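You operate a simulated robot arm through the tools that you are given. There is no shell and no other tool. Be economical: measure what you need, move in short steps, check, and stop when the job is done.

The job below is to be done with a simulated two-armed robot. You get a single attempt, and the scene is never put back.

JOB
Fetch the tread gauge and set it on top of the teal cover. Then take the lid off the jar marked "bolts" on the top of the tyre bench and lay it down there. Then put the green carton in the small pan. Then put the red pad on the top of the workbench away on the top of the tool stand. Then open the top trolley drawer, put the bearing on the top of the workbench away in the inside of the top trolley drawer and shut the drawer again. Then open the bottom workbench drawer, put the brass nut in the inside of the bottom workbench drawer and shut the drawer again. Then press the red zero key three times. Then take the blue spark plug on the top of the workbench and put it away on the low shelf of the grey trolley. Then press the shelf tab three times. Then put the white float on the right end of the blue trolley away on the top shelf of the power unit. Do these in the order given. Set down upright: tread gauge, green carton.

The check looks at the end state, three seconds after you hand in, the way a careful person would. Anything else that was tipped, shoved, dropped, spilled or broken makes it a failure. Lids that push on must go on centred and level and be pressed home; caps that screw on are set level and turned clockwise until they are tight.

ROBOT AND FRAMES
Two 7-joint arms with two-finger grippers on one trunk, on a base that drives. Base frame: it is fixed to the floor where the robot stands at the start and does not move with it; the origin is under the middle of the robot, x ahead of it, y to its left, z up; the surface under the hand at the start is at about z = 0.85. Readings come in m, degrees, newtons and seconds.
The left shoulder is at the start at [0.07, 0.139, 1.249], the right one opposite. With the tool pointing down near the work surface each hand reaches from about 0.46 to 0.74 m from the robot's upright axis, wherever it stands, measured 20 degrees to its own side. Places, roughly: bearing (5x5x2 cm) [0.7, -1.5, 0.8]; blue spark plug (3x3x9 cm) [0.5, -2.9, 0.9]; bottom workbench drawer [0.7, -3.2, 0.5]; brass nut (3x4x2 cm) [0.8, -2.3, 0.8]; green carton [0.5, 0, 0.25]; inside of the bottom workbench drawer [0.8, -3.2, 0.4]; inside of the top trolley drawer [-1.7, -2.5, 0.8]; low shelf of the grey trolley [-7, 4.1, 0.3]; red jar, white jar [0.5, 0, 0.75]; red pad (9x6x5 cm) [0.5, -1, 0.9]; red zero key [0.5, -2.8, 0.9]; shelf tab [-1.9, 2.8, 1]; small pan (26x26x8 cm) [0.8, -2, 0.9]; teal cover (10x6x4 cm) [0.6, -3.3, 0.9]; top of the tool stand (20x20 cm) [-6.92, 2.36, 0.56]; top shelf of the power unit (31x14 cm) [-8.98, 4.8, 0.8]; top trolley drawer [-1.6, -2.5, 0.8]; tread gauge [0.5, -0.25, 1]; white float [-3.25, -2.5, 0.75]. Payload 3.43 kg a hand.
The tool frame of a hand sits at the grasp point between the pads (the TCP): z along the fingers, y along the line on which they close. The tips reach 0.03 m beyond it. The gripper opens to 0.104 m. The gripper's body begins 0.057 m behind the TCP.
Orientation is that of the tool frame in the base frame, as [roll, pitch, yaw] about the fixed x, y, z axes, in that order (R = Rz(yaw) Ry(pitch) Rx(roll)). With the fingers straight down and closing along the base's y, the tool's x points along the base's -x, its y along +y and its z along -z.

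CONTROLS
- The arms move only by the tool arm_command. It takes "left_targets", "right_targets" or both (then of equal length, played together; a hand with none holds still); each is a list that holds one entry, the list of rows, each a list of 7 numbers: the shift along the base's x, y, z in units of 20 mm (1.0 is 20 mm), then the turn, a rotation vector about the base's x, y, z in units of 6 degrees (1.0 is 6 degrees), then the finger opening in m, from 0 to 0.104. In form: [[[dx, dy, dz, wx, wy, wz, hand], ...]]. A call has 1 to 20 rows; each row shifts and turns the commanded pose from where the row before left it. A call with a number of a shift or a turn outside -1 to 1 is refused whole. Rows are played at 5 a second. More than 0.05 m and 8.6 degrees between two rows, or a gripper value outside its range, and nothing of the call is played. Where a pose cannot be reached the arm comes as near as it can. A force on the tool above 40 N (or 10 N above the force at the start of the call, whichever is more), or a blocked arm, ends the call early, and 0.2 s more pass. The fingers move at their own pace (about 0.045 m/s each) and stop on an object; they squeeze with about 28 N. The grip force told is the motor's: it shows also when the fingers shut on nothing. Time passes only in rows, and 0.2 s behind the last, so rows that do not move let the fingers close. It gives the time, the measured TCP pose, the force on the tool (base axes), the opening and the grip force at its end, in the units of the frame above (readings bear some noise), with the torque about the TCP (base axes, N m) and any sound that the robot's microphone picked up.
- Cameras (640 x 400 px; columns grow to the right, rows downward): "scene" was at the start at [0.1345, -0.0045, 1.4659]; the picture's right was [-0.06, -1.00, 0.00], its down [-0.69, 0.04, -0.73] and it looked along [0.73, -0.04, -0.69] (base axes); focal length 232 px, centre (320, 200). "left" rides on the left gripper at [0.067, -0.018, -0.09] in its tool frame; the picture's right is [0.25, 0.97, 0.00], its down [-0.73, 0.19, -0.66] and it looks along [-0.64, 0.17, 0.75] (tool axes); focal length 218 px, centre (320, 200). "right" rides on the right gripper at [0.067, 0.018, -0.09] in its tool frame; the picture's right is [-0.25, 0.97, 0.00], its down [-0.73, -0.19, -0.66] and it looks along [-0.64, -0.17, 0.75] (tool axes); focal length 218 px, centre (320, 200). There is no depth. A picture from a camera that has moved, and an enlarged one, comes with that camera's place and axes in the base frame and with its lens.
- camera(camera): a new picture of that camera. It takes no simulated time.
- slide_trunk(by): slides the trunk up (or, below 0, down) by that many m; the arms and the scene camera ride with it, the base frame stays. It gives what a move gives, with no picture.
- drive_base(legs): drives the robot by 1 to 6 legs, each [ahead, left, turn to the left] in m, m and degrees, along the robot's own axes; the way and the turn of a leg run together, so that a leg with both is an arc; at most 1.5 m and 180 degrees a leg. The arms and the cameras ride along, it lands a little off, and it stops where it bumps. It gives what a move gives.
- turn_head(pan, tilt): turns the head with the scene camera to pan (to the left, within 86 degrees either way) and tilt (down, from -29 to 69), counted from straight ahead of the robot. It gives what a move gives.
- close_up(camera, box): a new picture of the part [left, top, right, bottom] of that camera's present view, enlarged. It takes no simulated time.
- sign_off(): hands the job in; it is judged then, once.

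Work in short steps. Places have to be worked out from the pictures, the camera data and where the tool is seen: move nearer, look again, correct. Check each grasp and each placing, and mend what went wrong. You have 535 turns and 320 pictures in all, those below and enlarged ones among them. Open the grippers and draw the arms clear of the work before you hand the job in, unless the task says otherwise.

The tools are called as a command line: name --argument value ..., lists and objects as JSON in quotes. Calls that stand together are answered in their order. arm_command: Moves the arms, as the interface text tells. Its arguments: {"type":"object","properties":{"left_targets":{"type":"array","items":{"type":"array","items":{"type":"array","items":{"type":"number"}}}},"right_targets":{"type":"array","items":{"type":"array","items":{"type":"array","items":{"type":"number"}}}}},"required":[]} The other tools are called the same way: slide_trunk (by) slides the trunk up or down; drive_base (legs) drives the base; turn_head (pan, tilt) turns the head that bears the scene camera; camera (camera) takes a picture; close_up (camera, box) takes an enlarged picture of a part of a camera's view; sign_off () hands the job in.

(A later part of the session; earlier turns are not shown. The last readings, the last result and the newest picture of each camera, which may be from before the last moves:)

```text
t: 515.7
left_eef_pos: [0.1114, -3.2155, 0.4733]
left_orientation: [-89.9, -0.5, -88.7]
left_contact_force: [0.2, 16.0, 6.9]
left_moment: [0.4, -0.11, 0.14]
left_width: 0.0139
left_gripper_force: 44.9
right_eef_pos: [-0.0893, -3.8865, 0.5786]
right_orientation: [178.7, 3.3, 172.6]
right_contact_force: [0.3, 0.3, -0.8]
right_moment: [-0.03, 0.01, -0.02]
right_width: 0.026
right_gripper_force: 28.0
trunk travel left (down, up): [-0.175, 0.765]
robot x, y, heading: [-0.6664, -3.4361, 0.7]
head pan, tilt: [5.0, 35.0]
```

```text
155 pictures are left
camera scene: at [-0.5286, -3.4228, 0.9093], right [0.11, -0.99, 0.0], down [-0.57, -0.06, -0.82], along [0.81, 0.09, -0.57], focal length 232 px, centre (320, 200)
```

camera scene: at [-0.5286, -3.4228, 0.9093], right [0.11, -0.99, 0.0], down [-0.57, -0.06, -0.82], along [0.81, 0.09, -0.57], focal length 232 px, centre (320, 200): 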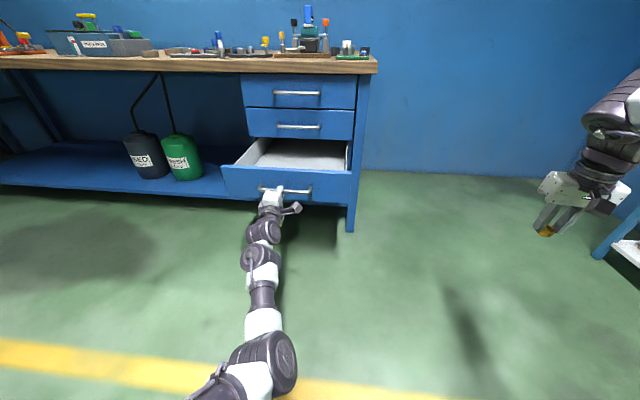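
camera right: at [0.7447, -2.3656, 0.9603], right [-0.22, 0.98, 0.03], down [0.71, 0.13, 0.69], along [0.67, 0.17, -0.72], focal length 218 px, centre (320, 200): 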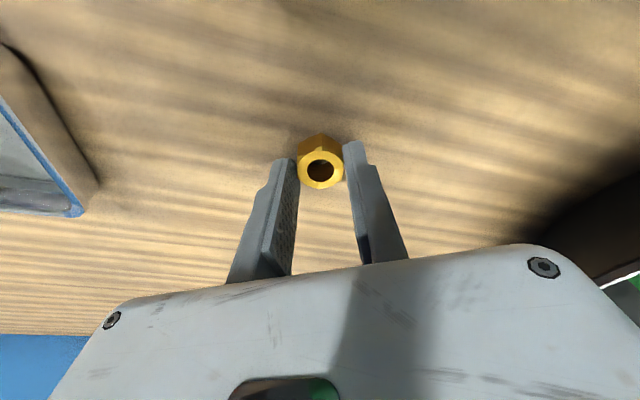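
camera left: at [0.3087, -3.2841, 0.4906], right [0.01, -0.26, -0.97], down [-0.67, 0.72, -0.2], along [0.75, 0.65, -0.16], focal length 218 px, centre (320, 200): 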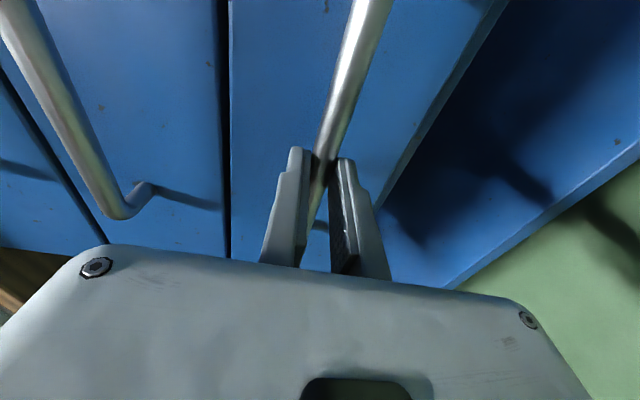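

Drawer open. Release; then I'll come in at heading 60° so the left arm stays clear of the bench and the right hand can lower the nut.

arm_command --left_targets '[[[0, 0, 0, 0, 0, 0, 0.03], [0, 0, 0, 0, 0, 0, 0.06], [0, 0, 0, 0, 0, 0, 0.06]]]'

drive_base --legs '[[-0.13, 0, 0], [0, 0, 59.5]]'

slide_trunk --by 0.1

turn_head --pan -50 --tilt 40

camera --camera "scene"

```text
t: 516.5
left_eef_pos: [0.1121, -3.2166, 0.4726]
left_orientation: [-89.9, -0.4, -88.7]
left_contact_force: [-0.5, 0.0, -0.3]
left_moment: [-0.02, -0.01, 0.01]
left_width: 0.0604
left_gripper_force: 0.0
right_eef_pos: [-0.0891, -3.8871, 0.5778]
right_orientation: [178.8, 3.2, 172.6]
right_contact_force: [-0.5, 0.7, 0.1]
right_moment: [0.0, 0.02, 0.0]
right_width: 0.026
right_gripper_force: 27.8
trunk travel left (down, up): [-0.175, 0.765]
robot x, y, heading: [-0.666, -3.4346, 1.2]
head pan, tilt: [5.0, 35.0]
```

```text
t: 520.4
left_eef_pos: [-0.5916, -2.655, 0.4731]
left_orientation: [-89.9, -0.4, -28.9]
left_contact_force: [0.2, -0.4, -0.8]
left_moment: [-0.01, -0.02, -0.01]
left_width: 0.0601
left_gripper_force: 0.0
right_eef_pos: [-0.1132, -3.1651, 0.5773]
right_orientation: [178.7, 3.1, -127.7]
right_contact_force: [-0.6, 0.1, -0.4]
right_moment: [0.03, 0.02, -0.01]
right_width: 0.0261
right_gripper_force: 27.7
trunk travel left (down, up): [-0.175, 0.765]
robot x, y, heading: [-0.7977, -3.4344, 61.1]
head pan, tilt: [5.0, 35.0]
```

```text
t: 521.7
left_eef_pos: [-0.59, -2.6554, 0.5731]
left_orientation: [-90.0, -0.3, -28.9]
left_contact_force: [0.0, -0.3, -0.5]
left_moment: [0.02, 0.03, -0.03]
left_width: 0.0603
left_gripper_force: 0.1
right_eef_pos: [-0.1132, -3.1655, 0.6759]
right_orientation: [178.7, 3.2, -127.7]
right_contact_force: [0.3, -1.1, -0.4]
right_moment: [-0.02, 0.02, 0.0]
right_width: 0.0258
right_gripper_force: 28.4
trunk travel left (down, up): [-0.275, 0.665]
robot x, y, heading: [-0.7965, -3.4371, 61.0]
head pan, tilt: [5.0, 35.0]
```

```text
t: 523.0
left_eef_pos: [-0.591, -2.6539, 0.5738]
left_orientation: [-89.9, -0.2, -28.9]
left_contact_force: [0.0, 0.1, -0.1]
left_moment: [-0.01, -0.02, -0.03]
left_width: 0.0601
left_gripper_force: 0.2
right_eef_pos: [-0.1143, -3.1657, 0.6767]
right_orientation: [178.7, 3.2, -127.7]
right_contact_force: [0.1, -0.1, -0.2]
right_moment: [-0.03, 0.03, 0.01]
right_width: 0.026
right_gripper_force: 27.5
trunk travel left (down, up): [-0.275, 0.665]
robot x, y, heading: [-0.7948, -3.4391, 60.7]
head pan, tilt: [-50.0, 40.0]
```

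```text
154 pictures are left
camera scene: at [-0.6865, -3.3766, 1.0015], right [0.19, -0.98, 0.0], down [-0.63, -0.12, -0.77], along [0.75, 0.15, -0.64], focal length 232 px, centre (320, 200)
```

scene: 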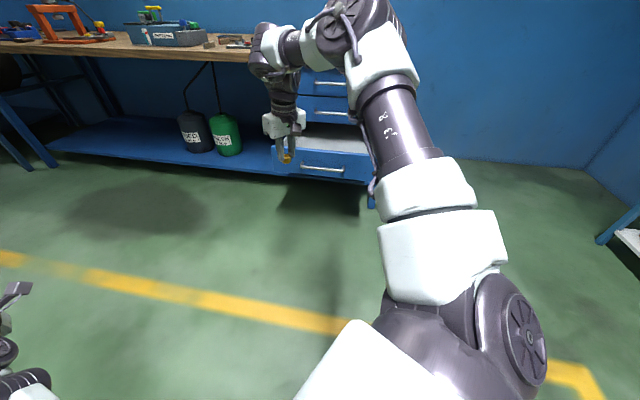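

drive_base --legs '[[0.133, -0.348, 0]]'

camera --camera "right"

camera --camera "scene"

```text
t: 525.3
left_eef_pos: [-0.2273, -2.7069, 0.5726]
left_orientation: [-89.9, -0.4, -28.6]
left_contact_force: [0.2, -0.3, 0.2]
left_moment: [0.01, 0.0, 0.04]
left_width: 0.0601
left_gripper_force: 0.0
right_eef_pos: [0.2522, -3.2139, 0.677]
right_orientation: [178.8, 3.2, -127.4]
right_contact_force: [0.8, -0.3, -0.9]
right_moment: [0.02, 0.03, -0.02]
right_width: 0.026
right_gripper_force: 28.3
trunk travel left (down, up): [-0.275, 0.665]
robot x, y, heading: [-0.4319, -3.4848, 61.2]
head pan, tilt: [-50.0, 40.0]
```

```text
153 pictures are left
camera right: at [0.1968, -3.2614, 0.7629], right [-0.62, 0.79, 0.03], down [0.58, 0.42, 0.69], along [0.53, 0.45, -0.72], focal length 218 px, centre (320, 200)
```

right: 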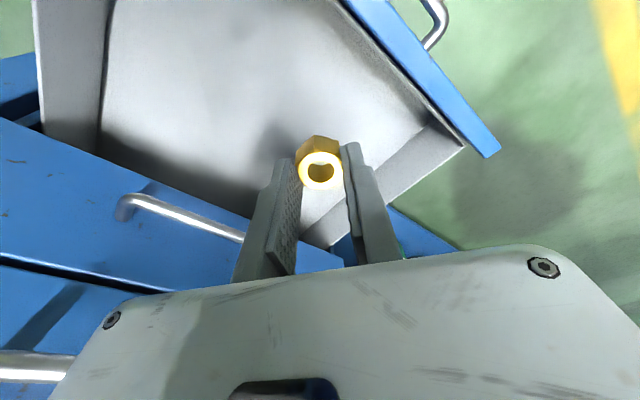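

```text
152 pictures are left
camera scene: at [-0.3196, -3.4278, 1.0015], right [0.19, -0.98, 0.0], down [-0.63, -0.13, -0.77], along [0.75, 0.15, -0.64], focal length 232 px, centre (320, 200)
```

scene: 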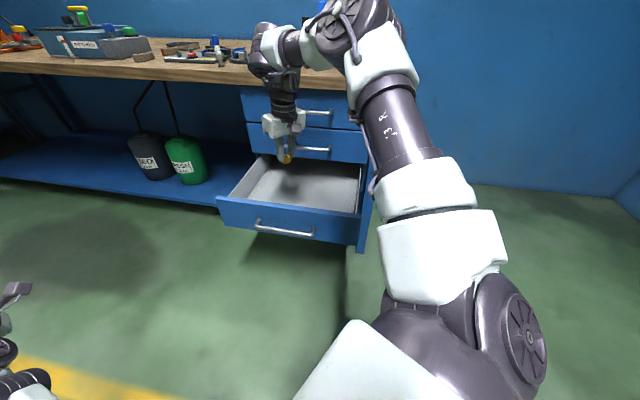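

Landing spot is inside the drawer. Lower by trunk 0.17, then feel.

slide_trunk --by -0.17

camera --camera "right"

camera --camera "scene"

```text
t: 527.2
left_eef_pos: [-0.2279, -2.7068, 0.4043]
left_orientation: [-89.9, -0.3, -28.6]
left_contact_force: [-0.8, -0.3, -0.3]
left_moment: [-0.01, 0.0, 0.01]
left_width: 0.0601
left_gripper_force: 0.1
right_eef_pos: [0.2518, -3.2147, 0.5081]
right_orientation: [178.7, 3.2, -127.3]
right_contact_force: [-0.2, 0.2, -0.4]
right_moment: [0.02, 0.02, -0.01]
right_width: 0.0258
right_gripper_force: 28.0
trunk travel left (down, up): [-0.105, 0.835]
robot x, y, heading: [-0.4278, -3.492, 61.2]
head pan, tilt: [-50.0, 40.0]
```

```text
151 pictures are left
camera right: at [0.1964, -3.2615, 0.5934], right [-0.62, 0.79, 0.03], down [0.58, 0.42, 0.69], along [0.53, 0.45, -0.72], focal length 218 px, centre (320, 200)
```

right: 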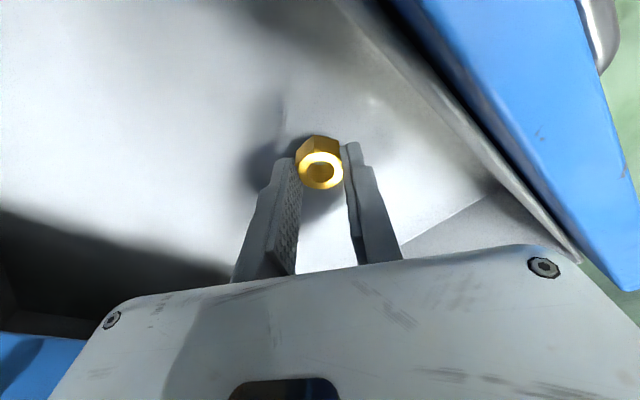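

```text
150 pictures are left
camera scene: at [-0.3202, -3.4279, 0.8316], right [0.19, -0.98, 0.0], down [-0.63, -0.12, -0.77], along [0.75, 0.15, -0.64], focal length 232 px, centre (320, 200)
```

scene: 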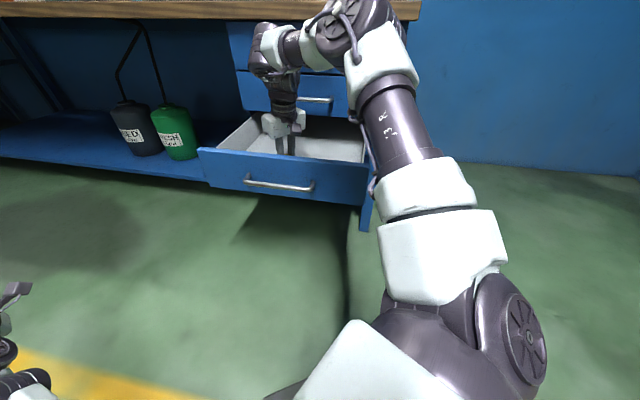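

slide_trunk --by -0.025

slide_trunk --by -0.01

slide_trunk --by -0.008

camera --camera "right"

```text
t: 528.0
left_eef_pos: [-0.2283, -2.7061, 0.3792]
left_orientation: [-89.9, -0.4, -28.7]
left_contact_force: [-0.3, -0.3, 0.8]
left_moment: [0.0, -0.03, 0.01]
left_width: 0.0601
left_gripper_force: 0.0
right_eef_pos: [0.2517, -3.2139, 0.4833]
right_orientation: [178.8, 3.2, -127.5]
right_contact_force: [0.1, -0.3, 0.5]
right_moment: [0.0, 0.02, -0.02]
right_width: 0.0258
right_gripper_force: 28.4
trunk travel left (down, up): [-0.08, 0.86]
robot x, y, heading: [-0.4299, -3.4853, 61.3]
head pan, tilt: [-50.0, 40.0]
```

```text
t: 528.5
left_eef_pos: [-0.2281, -2.7057, 0.3683]
left_orientation: [-89.9, -0.3, -28.7]
left_contact_force: [0.2, -0.7, 0.0]
left_moment: [0.0, 0.0, -0.03]
left_width: 0.0598
left_gripper_force: 0.1
right_eef_pos: [0.2513, -3.2152, 0.4719]
right_orientation: [178.8, 3.2, -127.5]
right_contact_force: [-0.2, 0.2, -0.6]
right_moment: [0.03, -0.01, -0.02]
right_width: 0.0261
right_gripper_force: 27.7
trunk travel left (down, up): [-0.07, 0.87]
robot x, y, heading: [-0.4298, -3.4877, 61.1]
head pan, tilt: [-50.0, 40.0]
```

```text
t: 529.1
left_eef_pos: [-0.228, -2.704, 0.3612]
left_orientation: [-89.9, -0.3, -28.6]
left_contact_force: [0.1, 0.1, 0.0]
left_moment: [0.01, -0.01, -0.02]
left_width: 0.06
left_gripper_force: 0.0
right_eef_pos: [0.2525, -3.2136, 0.4645]
right_orientation: [178.8, 3.2, -127.4]
right_contact_force: [-0.3, -0.8, -0.7]
right_moment: [-0.02, -0.02, 0.03]
right_width: 0.0262
right_gripper_force: 28.2
trunk travel left (down, up): [-0.062, 0.878]
robot x, y, heading: [-0.4285, -3.4903, 61.2]
head pan, tilt: [-50.0, 40.0]
```

```text
149 pictures are left
camera right: at [0.1964, -3.2615, 0.5503], right [-0.62, 0.79, 0.03], down [0.58, 0.42, 0.69], along [0.53, 0.45, -0.72], focal length 218 px, centre (320, 200)
```

right: 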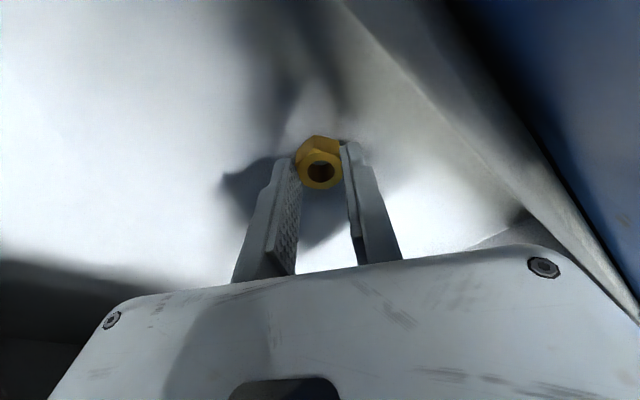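

Not yet touching. Continue in small steps.

slide_trunk --by -0.01

slide_trunk --by -0.008

slide_trunk --by -0.006

camera --camera "right"

```text
t: 529.7
left_eef_pos: [-0.2289, -2.7064, 0.3522]
left_orientation: [-89.8, -0.4, -28.7]
left_contact_force: [0.0, 0.1, -0.8]
left_moment: [0.0, 0.01, -0.01]
left_width: 0.06
left_gripper_force: 0.0
right_eef_pos: [0.2512, -3.2145, 0.4589]
right_orientation: [178.9, 3.6, -127.7]
right_contact_force: [1.3, -2.3, 23.3]
right_moment: [-0.14, -0.14, -0.05]
right_width: 0.0261
right_gripper_force: 27.3
trunk travel left (down, up): [-0.052, 0.888]
robot x, y, heading: [-0.4285, -3.4897, 61.3]
head pan, tilt: [-50.0, 40.0]
```

```text
t: 530.1
left_eef_pos: [-0.2276, -2.7071, 0.3475]
left_orientation: [-89.8, -0.4, -28.7]
left_contact_force: [-0.3, 0.8, -0.1]
left_moment: [0.01, 0.0, -0.01]
left_width: 0.0601
left_gripper_force: 0.0
right_eef_pos: [0.2517, -3.2133, 0.457]
right_orientation: [178.7, 3.9, -127.6]
right_contact_force: [1.2, -1.0, 18.0]
right_moment: [-0.52, 0.37, -0.09]
right_width: 0.0259
right_gripper_force: 27.7
trunk travel left (down, up): [-0.048, 0.892]
robot x, y, heading: [-0.4253, -3.4897, 61.3]
head pan, tilt: [-50.0, 40.0]
stopped: the force on the tool passed its limit at 47 N (the readings are from after the stop); the commanded pose is now the measured one
```

```text
t: 530.5
left_eef_pos: [-0.2279, -2.7056, 0.3431]
left_orientation: [-89.7, -0.4, -28.7]
left_contact_force: [-1.1, 0.8, -0.2]
left_moment: [0.0, 0.0, -0.02]
left_width: 0.0602
left_gripper_force: 0.1
right_eef_pos: [0.2513, -3.2113, 0.4562]
right_orientation: [178.6, 4.2, -127.6]
right_contact_force: [0.9, -1.1, 18.9]
right_moment: [-0.41, 0.49, 0.06]
right_width: 0.0259
right_gripper_force: 28.1
trunk travel left (down, up): [-0.044, 0.896]
robot x, y, heading: [-0.4303, -3.4907, 61.1]
head pan, tilt: [-50.0, 40.0]
stopped: the force on the tool passed its limit at 46 N (the readings are from after the stop); the commanded pose is now the measured one
```

```text
148 pictures are left
camera right: at [0.1952, -3.2605, 0.5412], right [-0.61, 0.79, 0.04], down [0.58, 0.41, 0.7], along [0.54, 0.46, -0.71], focal length 218 px, centre (320, 200)
```

right: 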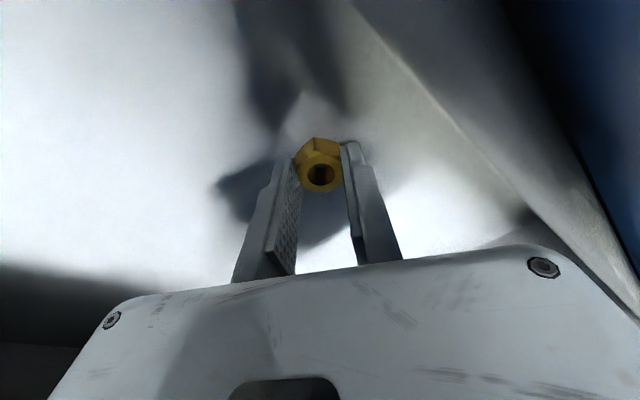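

Nut touches the drawer floor. Release with a slight lift, then raise.

arm_command --right_targets '[[[0, 0, 0.15, 0, 0, 0, 0], [0, 0, 0, 0, 0, 0, 0.035], [0, 0, 0, 0, 0, 0, 0.045], [0, 0, 0, 0, 0, 0, 0.05]]]'

slide_trunk --by 0.2

camera --camera "right"

```text
t: 531.5
left_eef_pos: [-0.2275, -2.7057, 0.3425]
left_orientation: [-89.8, -0.2, -28.6]
left_contact_force: [0.1, 0.3, -0.1]
left_moment: [-0.02, 0.0, -0.02]
left_width: 0.0601
left_gripper_force: 0.1
right_eef_pos: [0.2521, -3.2125, 0.4559]
right_orientation: [178.6, 3.8, -127.5]
right_contact_force: [-0.8, 0.9, 3.8]
right_moment: [-0.09, -0.06, -0.01]
right_width: 0.0487
right_gripper_force: 0.0
trunk travel left (down, up): [-0.044, 0.896]
robot x, y, heading: [-0.4269, -3.487, 61.2]
head pan, tilt: [-50.0, 40.0]
```

```text
t: 533.7
left_eef_pos: [-0.2275, -2.7055, 0.5417]
left_orientation: [-90.0, -0.3, -28.8]
left_contact_force: [1.0, -0.5, -0.4]
left_moment: [-0.03, -0.01, 0.0]
left_width: 0.0602
left_gripper_force: 0.0
right_eef_pos: [0.2523, -3.2123, 0.6556]
right_orientation: [178.5, 3.9, -127.6]
right_contact_force: [-0.4, -0.9, -0.5]
right_moment: [0.01, 0.03, -0.01]
right_width: 0.0499
right_gripper_force: 0.0
trunk travel left (down, up): [-0.244, 0.696]
robot x, y, heading: [-0.4231, -3.4888, 61.1]
head pan, tilt: [-50.0, 40.0]
```

```text
147 pictures are left
camera right: at [0.1966, -3.2601, 0.7406], right [-0.61, 0.79, 0.04], down [0.58, 0.42, 0.7], along [0.53, 0.45, -0.71], focal length 218 px, centre (320, 200)
```

right: 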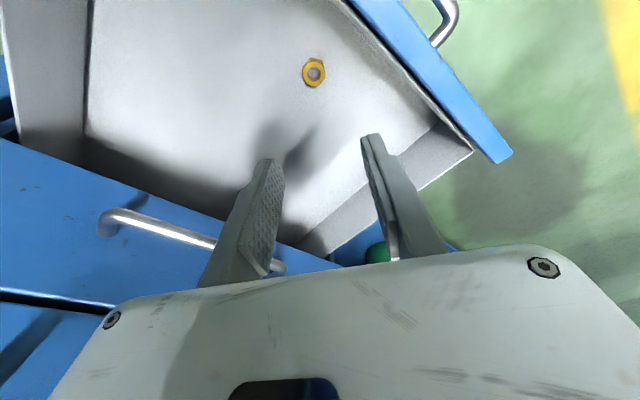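

Nut lies in the drawer. Retrace: out, turn back to 0°, restore the trunk, and re-grip the handle.

drive_base --legs '[[-0.133, 0.355, 0], [0, 0, -60.2]]'

slide_trunk --by -0.069

camera --camera "left"

```text
t: 538.7
left_eef_pos: [-0.0229, -3.2119, 0.5421]
left_orientation: [-89.9, -0.3, -88.2]
left_contact_force: [-0.3, 0.1, 0.4]
left_moment: [0.02, -0.01, 0.0]
left_width: 0.06
left_gripper_force: 0.1
right_eef_pos: [-0.2175, -3.8815, 0.6563]
right_orientation: [178.4, 3.7, 172.8]
right_contact_force: [-0.1, -0.2, 0.0]
right_moment: [0.01, 0.0, 0.01]
right_width: 0.0501
right_gripper_force: 0.0
trunk travel left (down, up): [-0.244, 0.696]
robot x, y, heading: [-0.8011, -3.4351, 1.5]
head pan, tilt: [-50.0, 40.0]
```

```text
t: 539.8
left_eef_pos: [-0.0242, -3.2121, 0.4743]
left_orientation: [-89.9, -0.2, -88.2]
left_contact_force: [0.1, 0.2, -0.3]
left_moment: [-0.01, -0.02, -0.03]
left_width: 0.0599
left_gripper_force: 0.0
right_eef_pos: [-0.2181, -3.8829, 0.5879]
right_orientation: [178.5, 3.8, 172.8]
right_contact_force: [0.4, 0.9, -0.2]
right_moment: [0.01, -0.02, -0.01]
right_width: 0.0502
right_gripper_force: 0.1
trunk travel left (down, up): [-0.175, 0.765]
robot x, y, heading: [-0.8014, -3.4313, 1.6]
head pan, tilt: [-50.0, 40.0]
```

```text
146 pictures are left
camera left: at [-0.1111, -3.2808, 0.4908], right [0.01, -0.26, -0.97], down [-0.68, 0.71, -0.2], along [0.73, 0.66, -0.17], focal length 218 px, centre (320, 200)
```

left: 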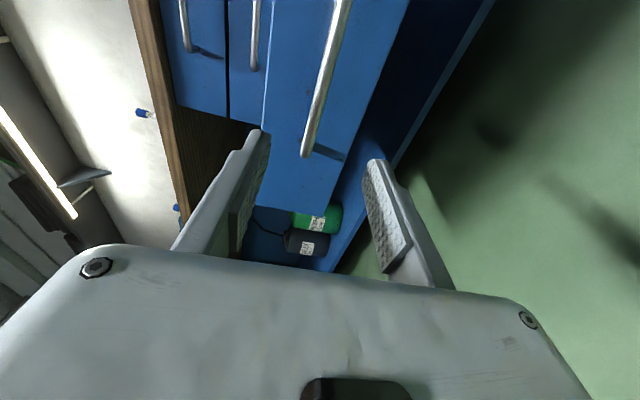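

drive_base --legs '[[0.132, 0, -1.2]]'

arm_command --left_targets '[[[0, 0, 0, 0, 0, 0, 0.03], [0, 0, 0, 0, 0, 0, 0], [0, 0, 0, 0, 0, 0, 0], [0, 0, 0, 0, 0, 0, 0], [0, 0, 0, 0, 0, 0, 0]]]'

camera --camera "left"

```text
t: 541.1
left_eef_pos: [0.1143, -3.2224, 0.4719]
left_orientation: [-90.0, -0.2, -89.4]
left_contact_force: [-0.1, -0.4, 0.2]
left_moment: [0.01, 0.02, 0.03]
left_width: 0.0602
left_gripper_force: 0.0
right_eef_pos: [-0.0922, -3.8913, 0.5863]
right_orientation: [178.5, 3.8, 171.8]
right_contact_force: [0.1, 0.4, -0.6]
right_moment: [-0.03, 0.01, -0.01]
right_width: 0.0499
right_gripper_force: 0.0
trunk travel left (down, up): [-0.175, 0.765]
robot x, y, heading: [-0.6704, -3.4327, 0.9]
head pan, tilt: [-50.0, 40.0]
```

```text
t: 542.3
left_eef_pos: [0.1135, -3.2246, 0.4738]
left_orientation: [-89.8, -0.3, -89.4]
left_contact_force: [0.1, 0.6, 3.7]
left_moment: [0.23, -0.08, -0.01]
left_width: 0.0137
left_gripper_force: 45.4
right_eef_pos: [-0.0925, -3.891, 0.588]
right_orientation: [178.4, 3.7, 171.7]
right_contact_force: [0.2, 1.0, -0.1]
right_moment: [-0.02, 0.02, 0.01]
right_width: 0.0498
right_gripper_force: 0.0
trunk travel left (down, up): [-0.175, 0.765]
robot x, y, heading: [-0.6702, -3.431, 0.4]
head pan, tilt: [-50.0, 40.0]
```

```text
145 pictures are left
camera left: at [0.0244, -3.2912, 0.4913], right [0.01, -0.26, -0.97], down [-0.67, 0.72, -0.2], along [0.75, 0.64, -0.17], focal length 218 px, centre (320, 200)
```

left: 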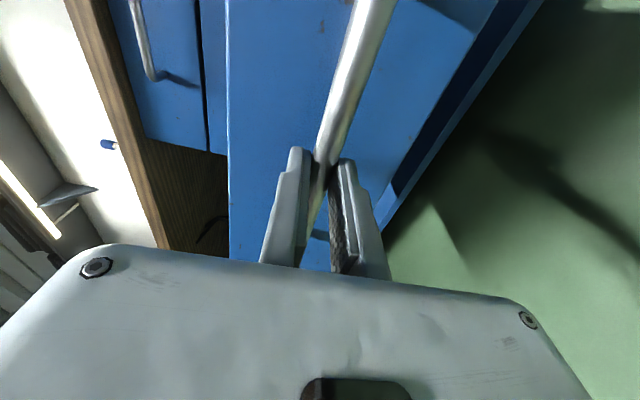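

Gripped. Push shut: drive 0.275 then finish with the arm.

drive_base --legs '[[0.14, 0, 0]]'

drive_base --legs '[[0.135, 0, 0]]'

arm_command --left_targets '[[[0.3, 0, 0, 0, 0, 0, 0], [0.3, 0, 0, 0, 0, 0, 0], [0.2, 0, 0, 0, 0, 0, 0], [0, 0, 0, 0, 0, 0, 0]]]'

```text
t: 543.6
left_eef_pos: [0.2508, -3.2244, 0.4749]
left_orientation: [-89.9, -0.2, -89.4]
left_contact_force: [1.5, -7.5, 4.9]
left_moment: [0.22, -0.06, 0.19]
left_width: 0.0134
left_gripper_force: 44.8
right_eef_pos: [0.0461, -3.8905, 0.5881]
right_orientation: [178.5, 3.8, 171.8]
right_contact_force: [-0.6, 0.8, -0.2]
right_moment: [-0.03, -0.03, -0.02]
right_width: 0.0499
right_gripper_force: 0.0
trunk travel left (down, up): [-0.175, 0.765]
robot x, y, heading: [-0.528, -3.4294, 0.5]
head pan, tilt: [-50.0, 40.0]
```

```text
t: 544.9
left_eef_pos: [0.3836, -3.2233, 0.4749]
left_orientation: [-89.9, -0.3, -89.5]
left_contact_force: [1.5, -15.7, 2.2]
left_moment: [0.19, -0.05, -0.19]
left_width: 0.0136
left_gripper_force: 45.2
right_eef_pos: [0.1789, -3.887, 0.5861]
right_orientation: [178.4, 3.8, 171.8]
right_contact_force: [0.5, 0.0, 0.3]
right_moment: [-0.02, -0.01, 0.02]
right_width: 0.0501
right_gripper_force: 0.0
trunk travel left (down, up): [-0.175, 0.765]
robot x, y, heading: [-0.3982, -3.4293, 0.5]
head pan, tilt: [-50.0, 40.0]
```

```text
t: 545.9
left_eef_pos: [0.4013, -3.2239, 0.4744]
left_orientation: [-90.0, -0.2, -89.7]
left_contact_force: [-0.3, -3.3, 2.4]
left_moment: [0.21, -0.04, 0.2]
left_width: 0.0134
left_gripper_force: 44.7
right_eef_pos: [0.1774, -3.8886, 0.5861]
right_orientation: [178.5, 3.9, 171.8]
right_contact_force: [0.7, -0.2, 0.1]
right_moment: [0.0, 0.02, -0.02]
right_width: 0.0498
right_gripper_force: 0.1
trunk travel left (down, up): [-0.175, 0.765]
robot x, y, heading: [-0.397, -3.4274, 0.7]
head pan, tilt: [-50.0, 40.0]
```

arm_command --left_targets '[[[0.2, 0, 0, 0, 0, 0, 0], [0.2, 0, 0, 0, 0, 0, 0], [0.2, 0, 0, 0, 0, 0, 0], [0, 0, 0, 0, 0, 0, 0]]]'

camera --camera "left"

```text
t: 546.5
left_eef_pos: [0.4039, -3.2245, 0.4732]
left_orientation: [-89.9, -0.2, -89.7]
left_contact_force: [-16.6, -1.6, 4.8]
left_moment: [0.18, -0.09, -0.05]
left_width: 0.0136
left_gripper_force: 45.1
right_eef_pos: [0.1762, -3.8868, 0.5882]
right_orientation: [178.5, 3.9, 171.9]
right_contact_force: [0.1, 0.4, 0.1]
right_moment: [-0.02, 0.0, -0.03]
right_width: 0.0501
right_gripper_force: 0.1
trunk travel left (down, up): [-0.175, 0.765]
robot x, y, heading: [-0.3961, -3.4303, 0.8]
head pan, tilt: [-50.0, 40.0]
stopped in row 3 (left hand): the force on the tool passed its limit at 51 N (the readings are from after the stop); the commanded pose is now the measured one
```

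```text
144 pictures are left
camera left: at [0.3157, -3.2908, 0.4913], right [0.0, -0.26, -0.97], down [-0.66, 0.72, -0.19], along [0.75, 0.64, -0.17], focal length 218 px, centre (320, 200)
```

left: 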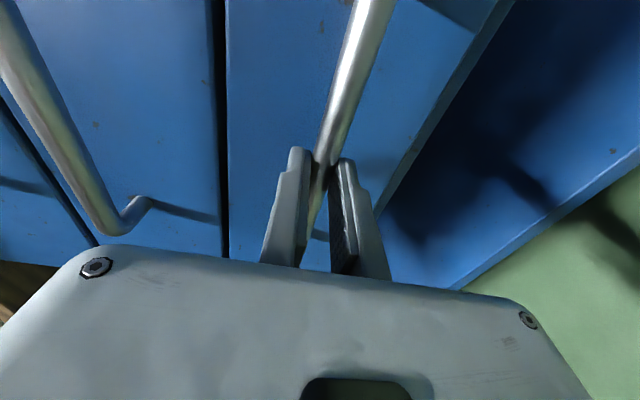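

Closed against its stop. Release, back off 0.3, raise the trunk, and check.

arm_command --left_targets '[[[-0.1, 0, 0, 0, 0, 0, 0], [0, 0, 0, 0, 0, 0, 0.03], [0, 0, 0, 0, 0, 0, 0.06], [0, 0, 0, 0, 0, 0, 0.06]]]'

drive_base --legs '[[-0.35, 0, 0]]'

slide_trunk --by 0.4

turn_head --pan 10 --tilt 35

camera --camera "scene"

```text
t: 547.5
left_eef_pos: [0.4061, -3.2238, 0.4717]
left_orientation: [-90.2, -0.3, -89.6]
left_contact_force: [1.2, -0.9, -0.2]
left_moment: [-0.01, 0.0, 0.0]
left_width: 0.0603
left_gripper_force: 0.2
right_eef_pos: [0.1788, -3.8865, 0.5871]
right_orientation: [178.5, 3.8, 171.8]
right_contact_force: [-0.2, 0.0, 0.1]
right_moment: [-0.01, 0.03, -0.02]
right_width: 0.05
right_gripper_force: 0.1
trunk travel left (down, up): [-0.175, 0.765]
robot x, y, heading: [-0.3987, -3.4282, 0.6]
head pan, tilt: [-50.0, 40.0]
```

```text
t: 549.8
left_eef_pos: [0.0607, -3.2261, 0.4696]
left_orientation: [-90.1, -0.3, -89.6]
left_contact_force: [-1.4, 0.5, 0.0]
left_moment: [0.01, 0.01, 0.01]
left_width: 0.0598
left_gripper_force: 0.1
right_eef_pos: [-0.1647, -3.8898, 0.5867]
right_orientation: [178.5, 3.8, 172.0]
right_contact_force: [0.9, 0.0, -0.4]
right_moment: [0.03, -0.01, 0.02]
right_width: 0.0499
right_gripper_force: 0.0
trunk travel left (down, up): [-0.175, 0.765]
robot x, y, heading: [-0.7438, -3.4328, 1.0]
head pan, tilt: [-50.0, 40.0]
```

```text
t: 553.6
left_eef_pos: [0.0609, -3.2263, 0.8701]
left_orientation: [-90.3, -0.2, -89.5]
left_contact_force: [0.6, 0.2, -0.4]
left_moment: [0.0, 0.02, -0.01]
left_width: 0.0598
left_gripper_force: 0.0
right_eef_pos: [-0.1643, -3.8907, 0.9855]
right_orientation: [178.5, 3.8, 172.0]
right_contact_force: [0.7, -0.5, 0.9]
right_moment: [-0.01, 0.02, -0.05]
right_width: 0.0501
right_gripper_force: 0.1
trunk travel left (down, up): [-0.575, 0.365]
robot x, y, heading: [-0.7447, -3.4322, 0.8]
head pan, tilt: [-50.0, 40.0]
```

```text
t: 554.9
left_eef_pos: [0.0603, -3.2257, 0.8706]
left_orientation: [-90.2, -0.4, -89.5]
left_contact_force: [-0.8, -1.2, 0.3]
left_moment: [-0.01, -0.02, -0.01]
left_width: 0.0603
left_gripper_force: 0.1
right_eef_pos: [-0.1642, -3.89, 0.9858]
right_orientation: [178.5, 3.9, 172.0]
right_contact_force: [0.4, 0.1, -0.6]
right_moment: [-0.01, 0.01, 0.02]
right_width: 0.0501
right_gripper_force: 0.2
trunk travel left (down, up): [-0.575, 0.365]
robot x, y, heading: [-0.743, -3.4288, 1.1]
head pan, tilt: [10.0, 35.0]
```

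```text
143 pictures are left
camera scene: at [-0.6038, -3.4162, 1.309], right [0.19, -0.98, 0.0], down [-0.56, -0.11, -0.82], along [0.8, 0.15, -0.57], focal length 232 px, centre (320, 200)
```

scene: 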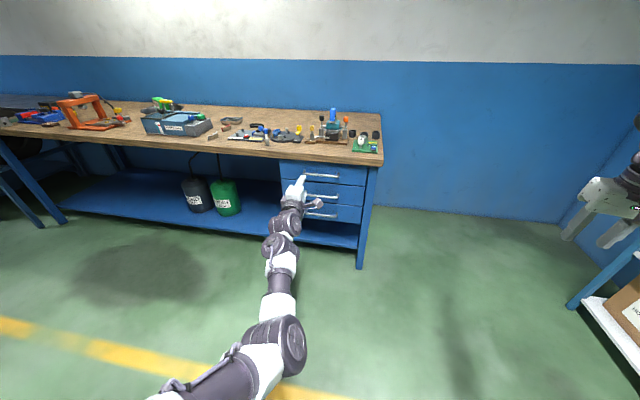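

Everything shut. Next the red zero key (~[0.54,-2.79]). I raise the left hand, square the right hand and close its fingers, then move there.

arm_command --left_targets '[[[-0.2, 0, 1, 0, 0, 0, 0.06], [-0.2, 0, 1, 0, 0, 0, 0.06], [-0.2, 0, 1, 0, 0, 0, 0.06], [-0.2, 0, 1, 0, 0, 0, 0.06], [-0.2, 0, 1, 0, 0, 0, 0.06], [-0.2, 0, 1, 0, 0, 0, 0.06], [-0.2, 0, 1, 0, 0, 0, 0.06], [-0.2, 0, 1, 0, 0, 0, 0.06], [0, 0, 1, 0, 0, 0, 0.06], [0, 0, 1, 0, 0, 0, 0.06], [0, 0, 1, 0, 0, 0, 0.06], [0, 0, 1, 0, 0, 0, 0.06], [0, 0, 1, 0, 0, 0, 0.06], [0, 0, 1, 0, 0, 0, 0.06], [0, 0, 1, 0, 0, 0, 0.06]]]' --right_targets '[[[-0.25, 1, 0, 0, 0.2, 0, 0], [-0.25, 1, 0, 0, 0.2, 0, 0], [-0.25, 1, 0, 0, 0.23, 0, 0], [-0.25, 1, 0, 0, 0, 0, 0], [-0.25, 1, 0, 0, 0, 0, 0], [-0.25, 1, 0, 0, 0, 0, 0], [-0.25, 1, 0, 0, 0, 0, 0], [0, 0, 0, 0, 0, 0.3, 0], [0, 0, 0, 0, 0, 0.3, 0], [0, 0, 0, 0, 0, 0.3, 0], [0, 0, 0, 0, 0, 0.3, 0], [0, 0, 0, 0, 0, 0, 0], [0, 0, 0, 0, 0, 0, 0], [0, 0, 0, 0, 0, 0, 0], [0, 0, 0, 0, 0, 0, 0]]]'

drive_base --legs '[[0.25, 0.95, -1], [0.3, 0, 0]]'

camera --camera "right"

```text
t: 558.1
left_eef_pos: [0.0292, -3.2252, 1.1721]
left_orientation: [-90.1, -0.2, -89.5]
left_contact_force: [0.1, -0.4, 0.5]
left_moment: [-0.01, 0.03, 0.02]
left_width: 0.0601
left_gripper_force: 0.0
right_eef_pos: [-0.2001, -3.7496, 0.9855]
right_orientation: [179.1, 0.1, 179.3]
right_contact_force: [0.2, -0.4, 0.7]
right_moment: [-0.03, 0.03, 0.0]
right_width: 0.0
right_gripper_force: 28.0
trunk travel left (down, up): [-0.575, 0.365]
robot x, y, heading: [-0.7442, -3.4305, 0.8]
head pan, tilt: [10.0, 35.0]
```

```text
t: 564.9
left_eef_pos: [0.6056, -2.3259, 1.1715]
left_orientation: [-90.2, -0.3, -92.8]
left_contact_force: [-0.2, 0.4, -0.3]
left_moment: [0.01, 0.04, 0.02]
left_width: 0.0597
left_gripper_force: 0.0
right_eef_pos: [0.3471, -2.8385, 0.9879]
right_orientation: [179.1, 0.1, 176.0]
right_contact_force: [-0.2, 0.1, 0.2]
right_moment: [0.01, 0.0, 0.03]
right_width: 0.0
right_gripper_force: 28.3
trunk travel left (down, up): [-0.575, 0.365]
robot x, y, heading: [-0.1781, -2.4957, -2.4]
head pan, tilt: [10.0, 35.0]
```

```text
142 pictures are left
camera right: at [0.2817, -2.817, 1.0759], right [0.32, 0.95, 0.02], down [0.71, -0.25, 0.65], along [0.62, -0.2, -0.76], focal length 218 px, centre (320, 200)
```

right: 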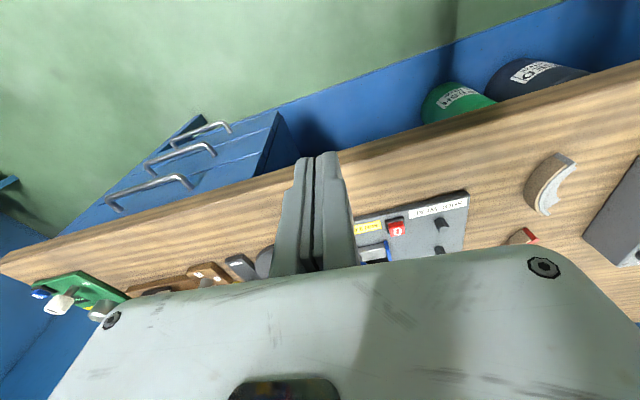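

Key seen at ≈[0.534,-2.786]. Drive the hand over it.

drive_base --legs '[[0.165, 0.055, 2.4]]'

camera --camera "right"

turn_head --pan -25 --tilt 45

camera --camera "scene"

```text
t: 566.4
left_eef_pos: [0.7665, -2.2409, 1.1714]
left_orientation: [-90.1, -0.3, -90.0]
left_contact_force: [-0.1, 0.2, -0.7]
left_moment: [0.01, -0.03, 0.02]
left_width: 0.0598
left_gripper_force: 0.1
right_eef_pos: [0.5323, -2.7624, 0.9865]
right_orientation: [179.1, 0.2, 178.8]
right_contact_force: [-0.1, -0.6, 0.0]
right_moment: [0.0, 0.01, 0.01]
right_width: 0.0
right_gripper_force: 27.6
trunk travel left (down, up): [-0.575, 0.365]
robot x, y, heading: [-0.0056, -2.4426, 0.3]
head pan, tilt: [10.0, 35.0]
```

```text
141 pictures are left
camera right: at [0.4655, -2.7446, 1.076], right [0.27, 0.96, 0.02], down [0.72, -0.22, 0.65], along [0.63, -0.17, -0.76], focal length 218 px, centre (320, 200)
```

right: 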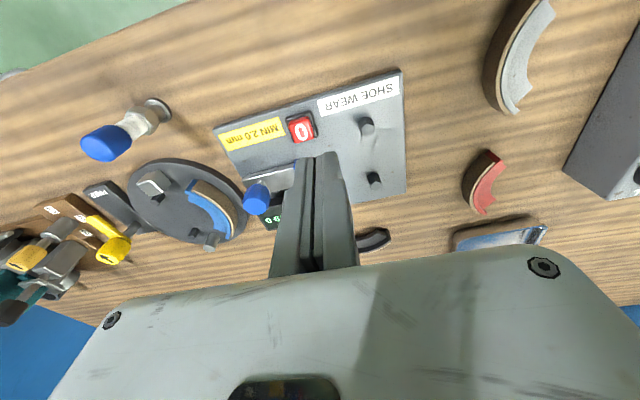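

```text
t: 567.4
left_eef_pos: [0.7659, -2.2399, 1.171]
left_orientation: [-90.0, -0.3, -90.0]
left_contact_force: [-0.4, 0.9, 0.4]
left_moment: [-0.01, 0.0, 0.04]
left_width: 0.0601
left_gripper_force: 0.1
right_eef_pos: [0.5323, -2.762, 0.9861]
right_orientation: [179.0, 0.1, 178.7]
right_contact_force: [0.3, 1.2, -0.7]
right_moment: [-0.01, -0.04, 0.01]
right_width: 0.0002
right_gripper_force: 27.9
trunk travel left (down, up): [-0.575, 0.365]
robot x, y, heading: [-0.0055, -2.4378, 0.3]
head pan, tilt: [-25.0, 45.0]
```

```text
140 pictures are left
camera scene: at [0.118, -2.4749, 1.2942], right [-0.42, -0.91, 0.0], down [-0.64, 0.29, -0.71], along [0.64, -0.29, -0.71], focal length 232 px, centre (320, 200)
```

scene: 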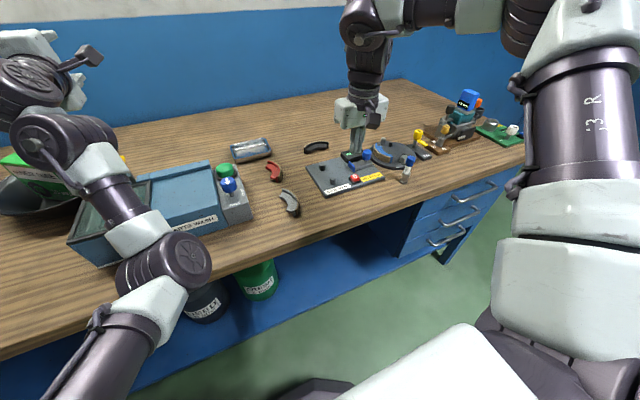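

Key centre ≈[0.542,-2.783]. Align and lower to just above it.

arm_command --right_targets '[[[0.25, -0.5, -0.8, 0, 0, 0, 0], [0.25, -0.55, -0.8, 0, 0, 0, 0], [0, 0, -0.8, 0, 0, 0, 0], [0, 0, -0.6, 0, 0, 0, 0], [0, 0, 0, 0, 0, 0, 0]]]'

camera --camera "right"

close_up --camera "scene" --box '[300, 120, 430, 220]'

```text
t: 568.6
left_eef_pos: [0.7661, -2.2395, 1.1707]
left_orientation: [-90.1, -0.3, -90.0]
left_contact_force: [0.5, 0.2, -0.3]
left_moment: [-0.04, -0.03, 0.01]
left_width: 0.06
left_gripper_force: 0.1
right_eef_pos: [0.54, -2.7847, 0.9272]
right_orientation: [179.1, 0.0, 178.7]
right_contact_force: [0.2, -1.0, 0.1]
right_moment: [0.0, -0.03, -0.04]
right_width: 0.0
right_gripper_force: 28.5
trunk travel left (down, up): [-0.575, 0.365]
robot x, y, heading: [-0.0089, -2.4424, 0.2]
head pan, tilt: [-25.0, 45.0]
```

```text
139 pictures are left
camera right: at [0.4746, -2.7666, 1.0165], right [0.27, 0.96, 0.02], down [0.72, -0.22, 0.65], along [0.63, -0.17, -0.76], focal length 218 px, centre (320, 200)
```

right: 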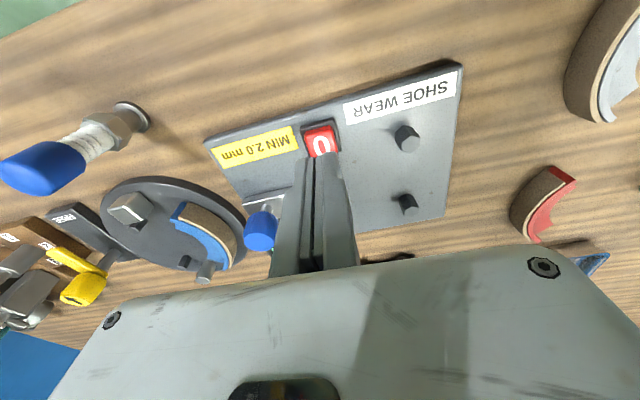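

```text
4.00 times, centred on (365, 170) of scene
camera zoom: at [0.1179, -2.4747, 1.2942], right [-0.42, -0.91, 0.0], down [-0.64, 0.3, -0.71], along [0.64, -0.3, -0.71], focal length 930 px, centre (140, 320)
```

zoom: 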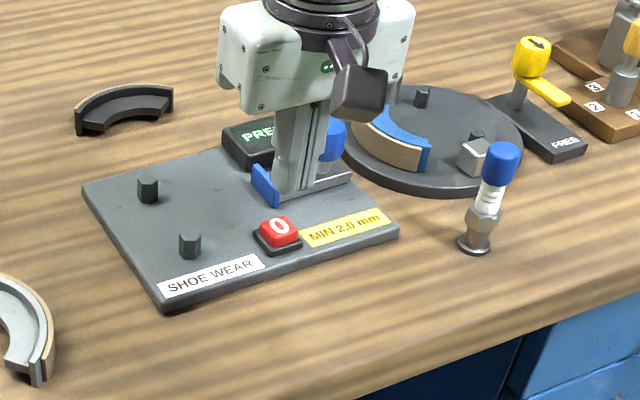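

Aligned over the key. Lower in small steps until the key is pressed.

arm_command --right_targets '[[[0, 0, -0.4, 0, 0, 0, 0], [0, 0, -0.3, 0, 0, 0, 0], [0, 0, 0, 0, 0, 0, 0]]]'

arm_command --right_targets '[[[0, 0, -0.15, 0, 0, 0, 0], [0, 0, -0.15, 0, 0, 0, 0], [0, 0, 0, 0, 0, 0, 0]]]'

camera --camera "right"

```text
t: 569.4
left_eef_pos: [0.7647, -2.2395, 1.1712]
left_orientation: [-90.1, -0.3, -90.0]
left_contact_force: [-0.7, -0.5, -0.1]
left_moment: [0.02, -0.01, -0.02]
left_width: 0.06
left_gripper_force: 0.0
right_eef_pos: [0.5428, -2.7847, 0.9132]
right_orientation: [179.1, 0.0, 178.6]
right_contact_force: [1.0, -1.3, 1.2]
right_moment: [0.02, 0.0, 0.0]
right_width: 0.0
right_gripper_force: 28.4
trunk travel left (down, up): [-0.575, 0.365]
robot x, y, heading: [-0.0064, -2.444, -0.1]
head pan, tilt: [-25.0, 45.0]
```

```text
t: 570.2
left_eef_pos: [0.7658, -2.24, 1.1717]
left_orientation: [-90.1, -0.3, -90.0]
left_contact_force: [-0.8, 0.5, -0.6]
left_moment: [-0.02, -0.03, -0.01]
left_width: 0.0601
left_gripper_force: 0.0
right_eef_pos: [0.5408, -2.7831, 0.9067]
right_orientation: [179.1, 0.0, 178.7]
right_contact_force: [0.7, -0.4, -0.4]
right_moment: [-0.03, -0.01, 0.0]
right_width: 0.0
right_gripper_force: 27.8
trunk travel left (down, up): [-0.575, 0.365]
robot x, y, heading: [-0.0063, -2.439, 0.4]
head pan, tilt: [-25.0, 45.0]
```

```text
137 pictures are left
camera right: at [0.4752, -2.7656, 0.9955], right [0.27, 0.96, 0.02], down [0.72, -0.22, 0.65], along [0.63, -0.17, -0.76], focal length 218 px, centre (320, 200)
```

right: 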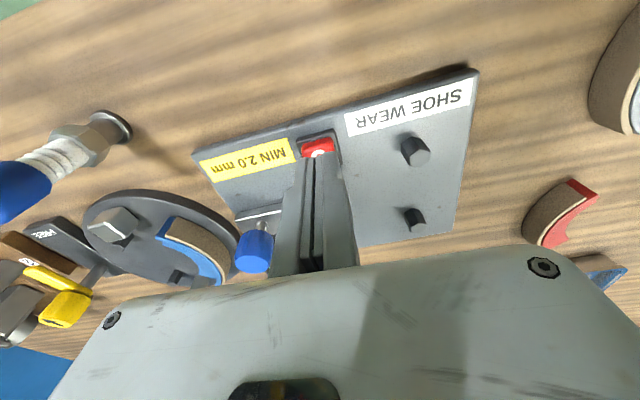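

arm_command --right_targets '[[[-0.2, 0, 0, 0, 0, 0, 0], [0, 0, -0.1, 0, 0, 0, 0], [0, 0, -0.1, 0, 0, 0, 0], [0, 0, 0, 0, 0, 0, 0]]]'

arm_command --right_targets '[[[0, 0, -0.1, 0, 0, 0, 0], [0, 0, -0.1, 0, 0, 0, 0], [0, 0, 0, 0, 0, 0, 0]]]'

close_up --camera "scene" --box '[300, 120, 430, 220]'

```text
t: 571.2
left_eef_pos: [0.765, -2.2414, 1.1723]
left_orientation: [-90.1, -0.3, -90.0]
left_contact_force: [0.8, 0.4, -0.5]
left_moment: [0.01, 0.04, 0.0]
left_width: 0.0598
left_gripper_force: 0.2
right_eef_pos: [0.5374, -2.7837, 0.9028]
right_orientation: [179.0, 0.1, 178.8]
right_contact_force: [-0.6, -0.1, 0.1]
right_moment: [0.03, -0.01, 0.0]
right_width: 0.0001
right_gripper_force: 28.2
trunk travel left (down, up): [-0.575, 0.365]
robot x, y, heading: [-0.0074, -2.4428, 0.5]
head pan, tilt: [-25.0, 45.0]
```

```text
t: 572.0
left_eef_pos: [0.7666, -2.2395, 1.1715]
left_orientation: [-90.3, -0.3, -90.0]
left_contact_force: [0.1, -0.7, 1.1]
left_moment: [0.02, 0.0, 0.02]
left_width: 0.0602
left_gripper_force: 0.1
right_eef_pos: [0.5381, -2.7842, 0.8986]
right_orientation: [179.1, 0.1, 178.7]
right_contact_force: [0.2, 0.4, -0.4]
right_moment: [0.0, 0.04, 0.03]
right_width: 0.0
right_gripper_force: 28.3
trunk travel left (down, up): [-0.575, 0.365]
robot x, y, heading: [-0.0101, -2.4442, 0.4]
head pan, tilt: [-25.0, 45.0]
```

```text
4.00 times, centred on (365, 170) of scene
camera zoom: at [0.118, -2.475, 1.2942], right [-0.42, -0.91, 0.0], down [-0.64, 0.3, -0.71], along [0.64, -0.3, -0.71], focal length 930 px, centre (140, 320)
```

zoom: 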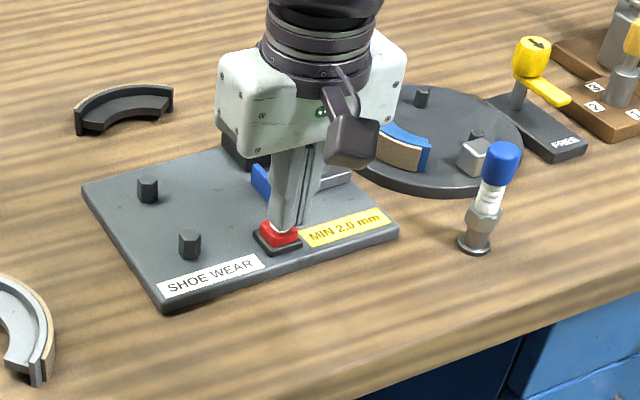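

arm_command --right_targets '[[[-0.2, 0, 0, 0, 0, 0, 0], [0, 0, -0.1, 0, 0, 0, 0], [0, 0, -0.1, 0, 0, 0, 0], [0, 0, 0, 0, 0, 0, 0]]]'

arm_command --right_targets '[[[0, 0, -0.1, 0, 0, 0, 0], [0, 0, -0.1, 0, 0, 0, 0], [0, 0, 0, 0, 0, 0, 0]]]'

close_up --camera "scene" --box '[330, 150, 400, 200]'

```text
t: 573.0
left_eef_pos: [0.7656, -2.2402, 1.172]
left_orientation: [-90.1, -0.3, -90.0]
left_contact_force: [0.6, 0.8, 0.5]
left_moment: [0.01, 0.02, 0.01]
left_width: 0.0601
left_gripper_force: 0.0
right_eef_pos: [0.5327, -2.7828, 0.8952]
right_orientation: [179.0, 0.1, 178.8]
right_contact_force: [0.4, 0.2, 1.0]
right_moment: [-0.01, 0.01, 0.03]
right_width: 0.0
right_gripper_force: 28.0
trunk travel left (down, up): [-0.575, 0.365]
robot x, y, heading: [-0.0076, -2.4432, 0.4]
head pan, tilt: [-25.0, 45.0]
```

```text
t: 573.8
left_eef_pos: [0.7651, -2.2396, 1.1716]
left_orientation: [-90.1, -0.2, -90.0]
left_contact_force: [0.1, -0.5, 0.1]
left_moment: [-0.03, 0.03, 0.02]
left_width: 0.06
left_gripper_force: 0.2
right_eef_pos: [0.5333, -2.783, 0.8912]
right_orientation: [179.2, 0.1, 178.8]
right_contact_force: [-0.7, -0.2, -0.1]
right_moment: [-0.02, 0.01, -0.03]
right_width: 0.0001
right_gripper_force: 28.2
trunk travel left (down, up): [-0.575, 0.365]
robot x, y, heading: [-0.0073, -2.4383, 0.3]
head pan, tilt: [-25.0, 45.0]
```

```text
8.00 times, centred on (365, 175) of scene
camera zoom: at [0.118, -2.475, 1.2942], right [-0.42, -0.91, 0.0], down [-0.64, 0.3, -0.71], along [0.64, -0.3, -0.71], focal length 1860 px, centre (-40, 400)
```

zoom: 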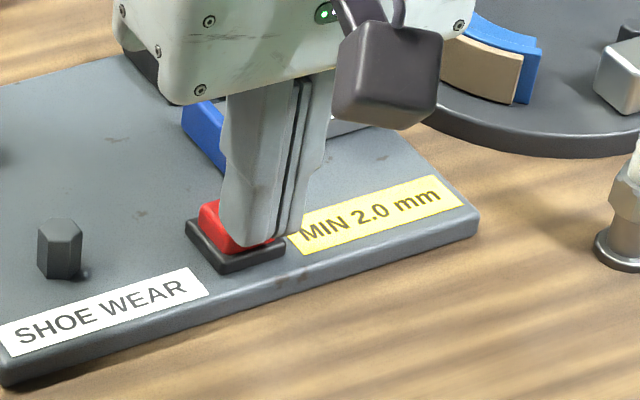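

The tip looks ~8 mm too far to −y relative to the key. Correct and continue down.

arm_command --right_targets '[[[0.1, 0.35, 0.2, 0, 0, 0, 0], [0, 0, 0, 0, 0, 0, 0], [0, 0, -0.2, 0, 0, 0, 0], [0, 0, 0, 0, 0, 0, 0]]]'

close_up --camera "scene" --box '[330, 150, 400, 200]'

close_up --camera "right" --box '[260, 90, 380, 190]'

```text
t: 574.8
left_eef_pos: [0.7653, -2.2399, 1.1712]
left_orientation: [-90.2, -0.3, -89.9]
left_contact_force: [1.5, 0.2, 0.1]
left_moment: [0.01, 0.02, -0.02]
left_width: 0.0602
left_gripper_force: 0.0
right_eef_pos: [0.5353, -2.7762, 0.8913]
right_orientation: [179.1, 0.1, 178.8]
right_contact_force: [0.4, 0.5, -0.2]
right_moment: [-0.01, 0.02, -0.01]
right_width: 0.0
right_gripper_force: 28.1
trunk travel left (down, up): [-0.575, 0.365]
robot x, y, heading: [-0.0108, -2.4454, 0.4]
head pan, tilt: [-25.0, 45.0]
```

```text
8.00 times, centred on (365, 175) of scene
camera zoom: at [0.118, -2.4749, 1.2942], right [-0.42, -0.91, 0.0], down [-0.64, 0.3, -0.71], along [0.64, -0.3, -0.71], focal length 1860 px, centre (-40, 400)
```

zoom: 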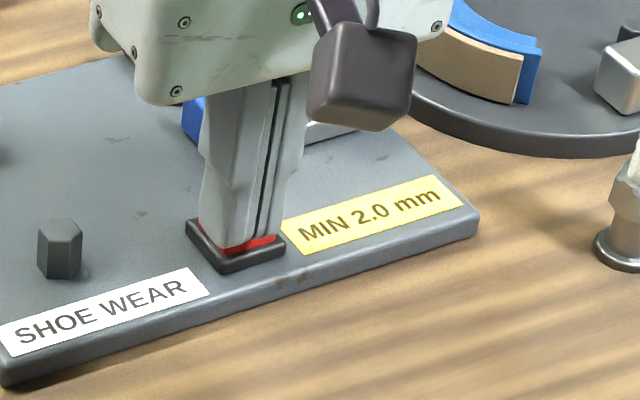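

```text
4.00 times, centred on (320, 140) of right
camera zoom: at [0.4694, -2.7582, 0.9805], right [0.27, 0.96, 0.02], down [0.72, -0.22, 0.65], along [0.63, -0.17, -0.76], focal length 873 px, centre (320, 440)
```

zoom: 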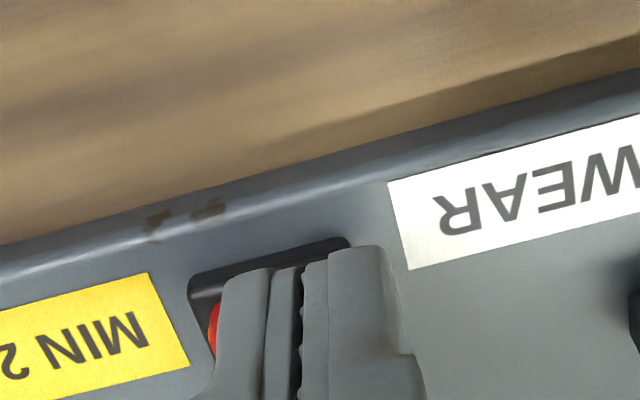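

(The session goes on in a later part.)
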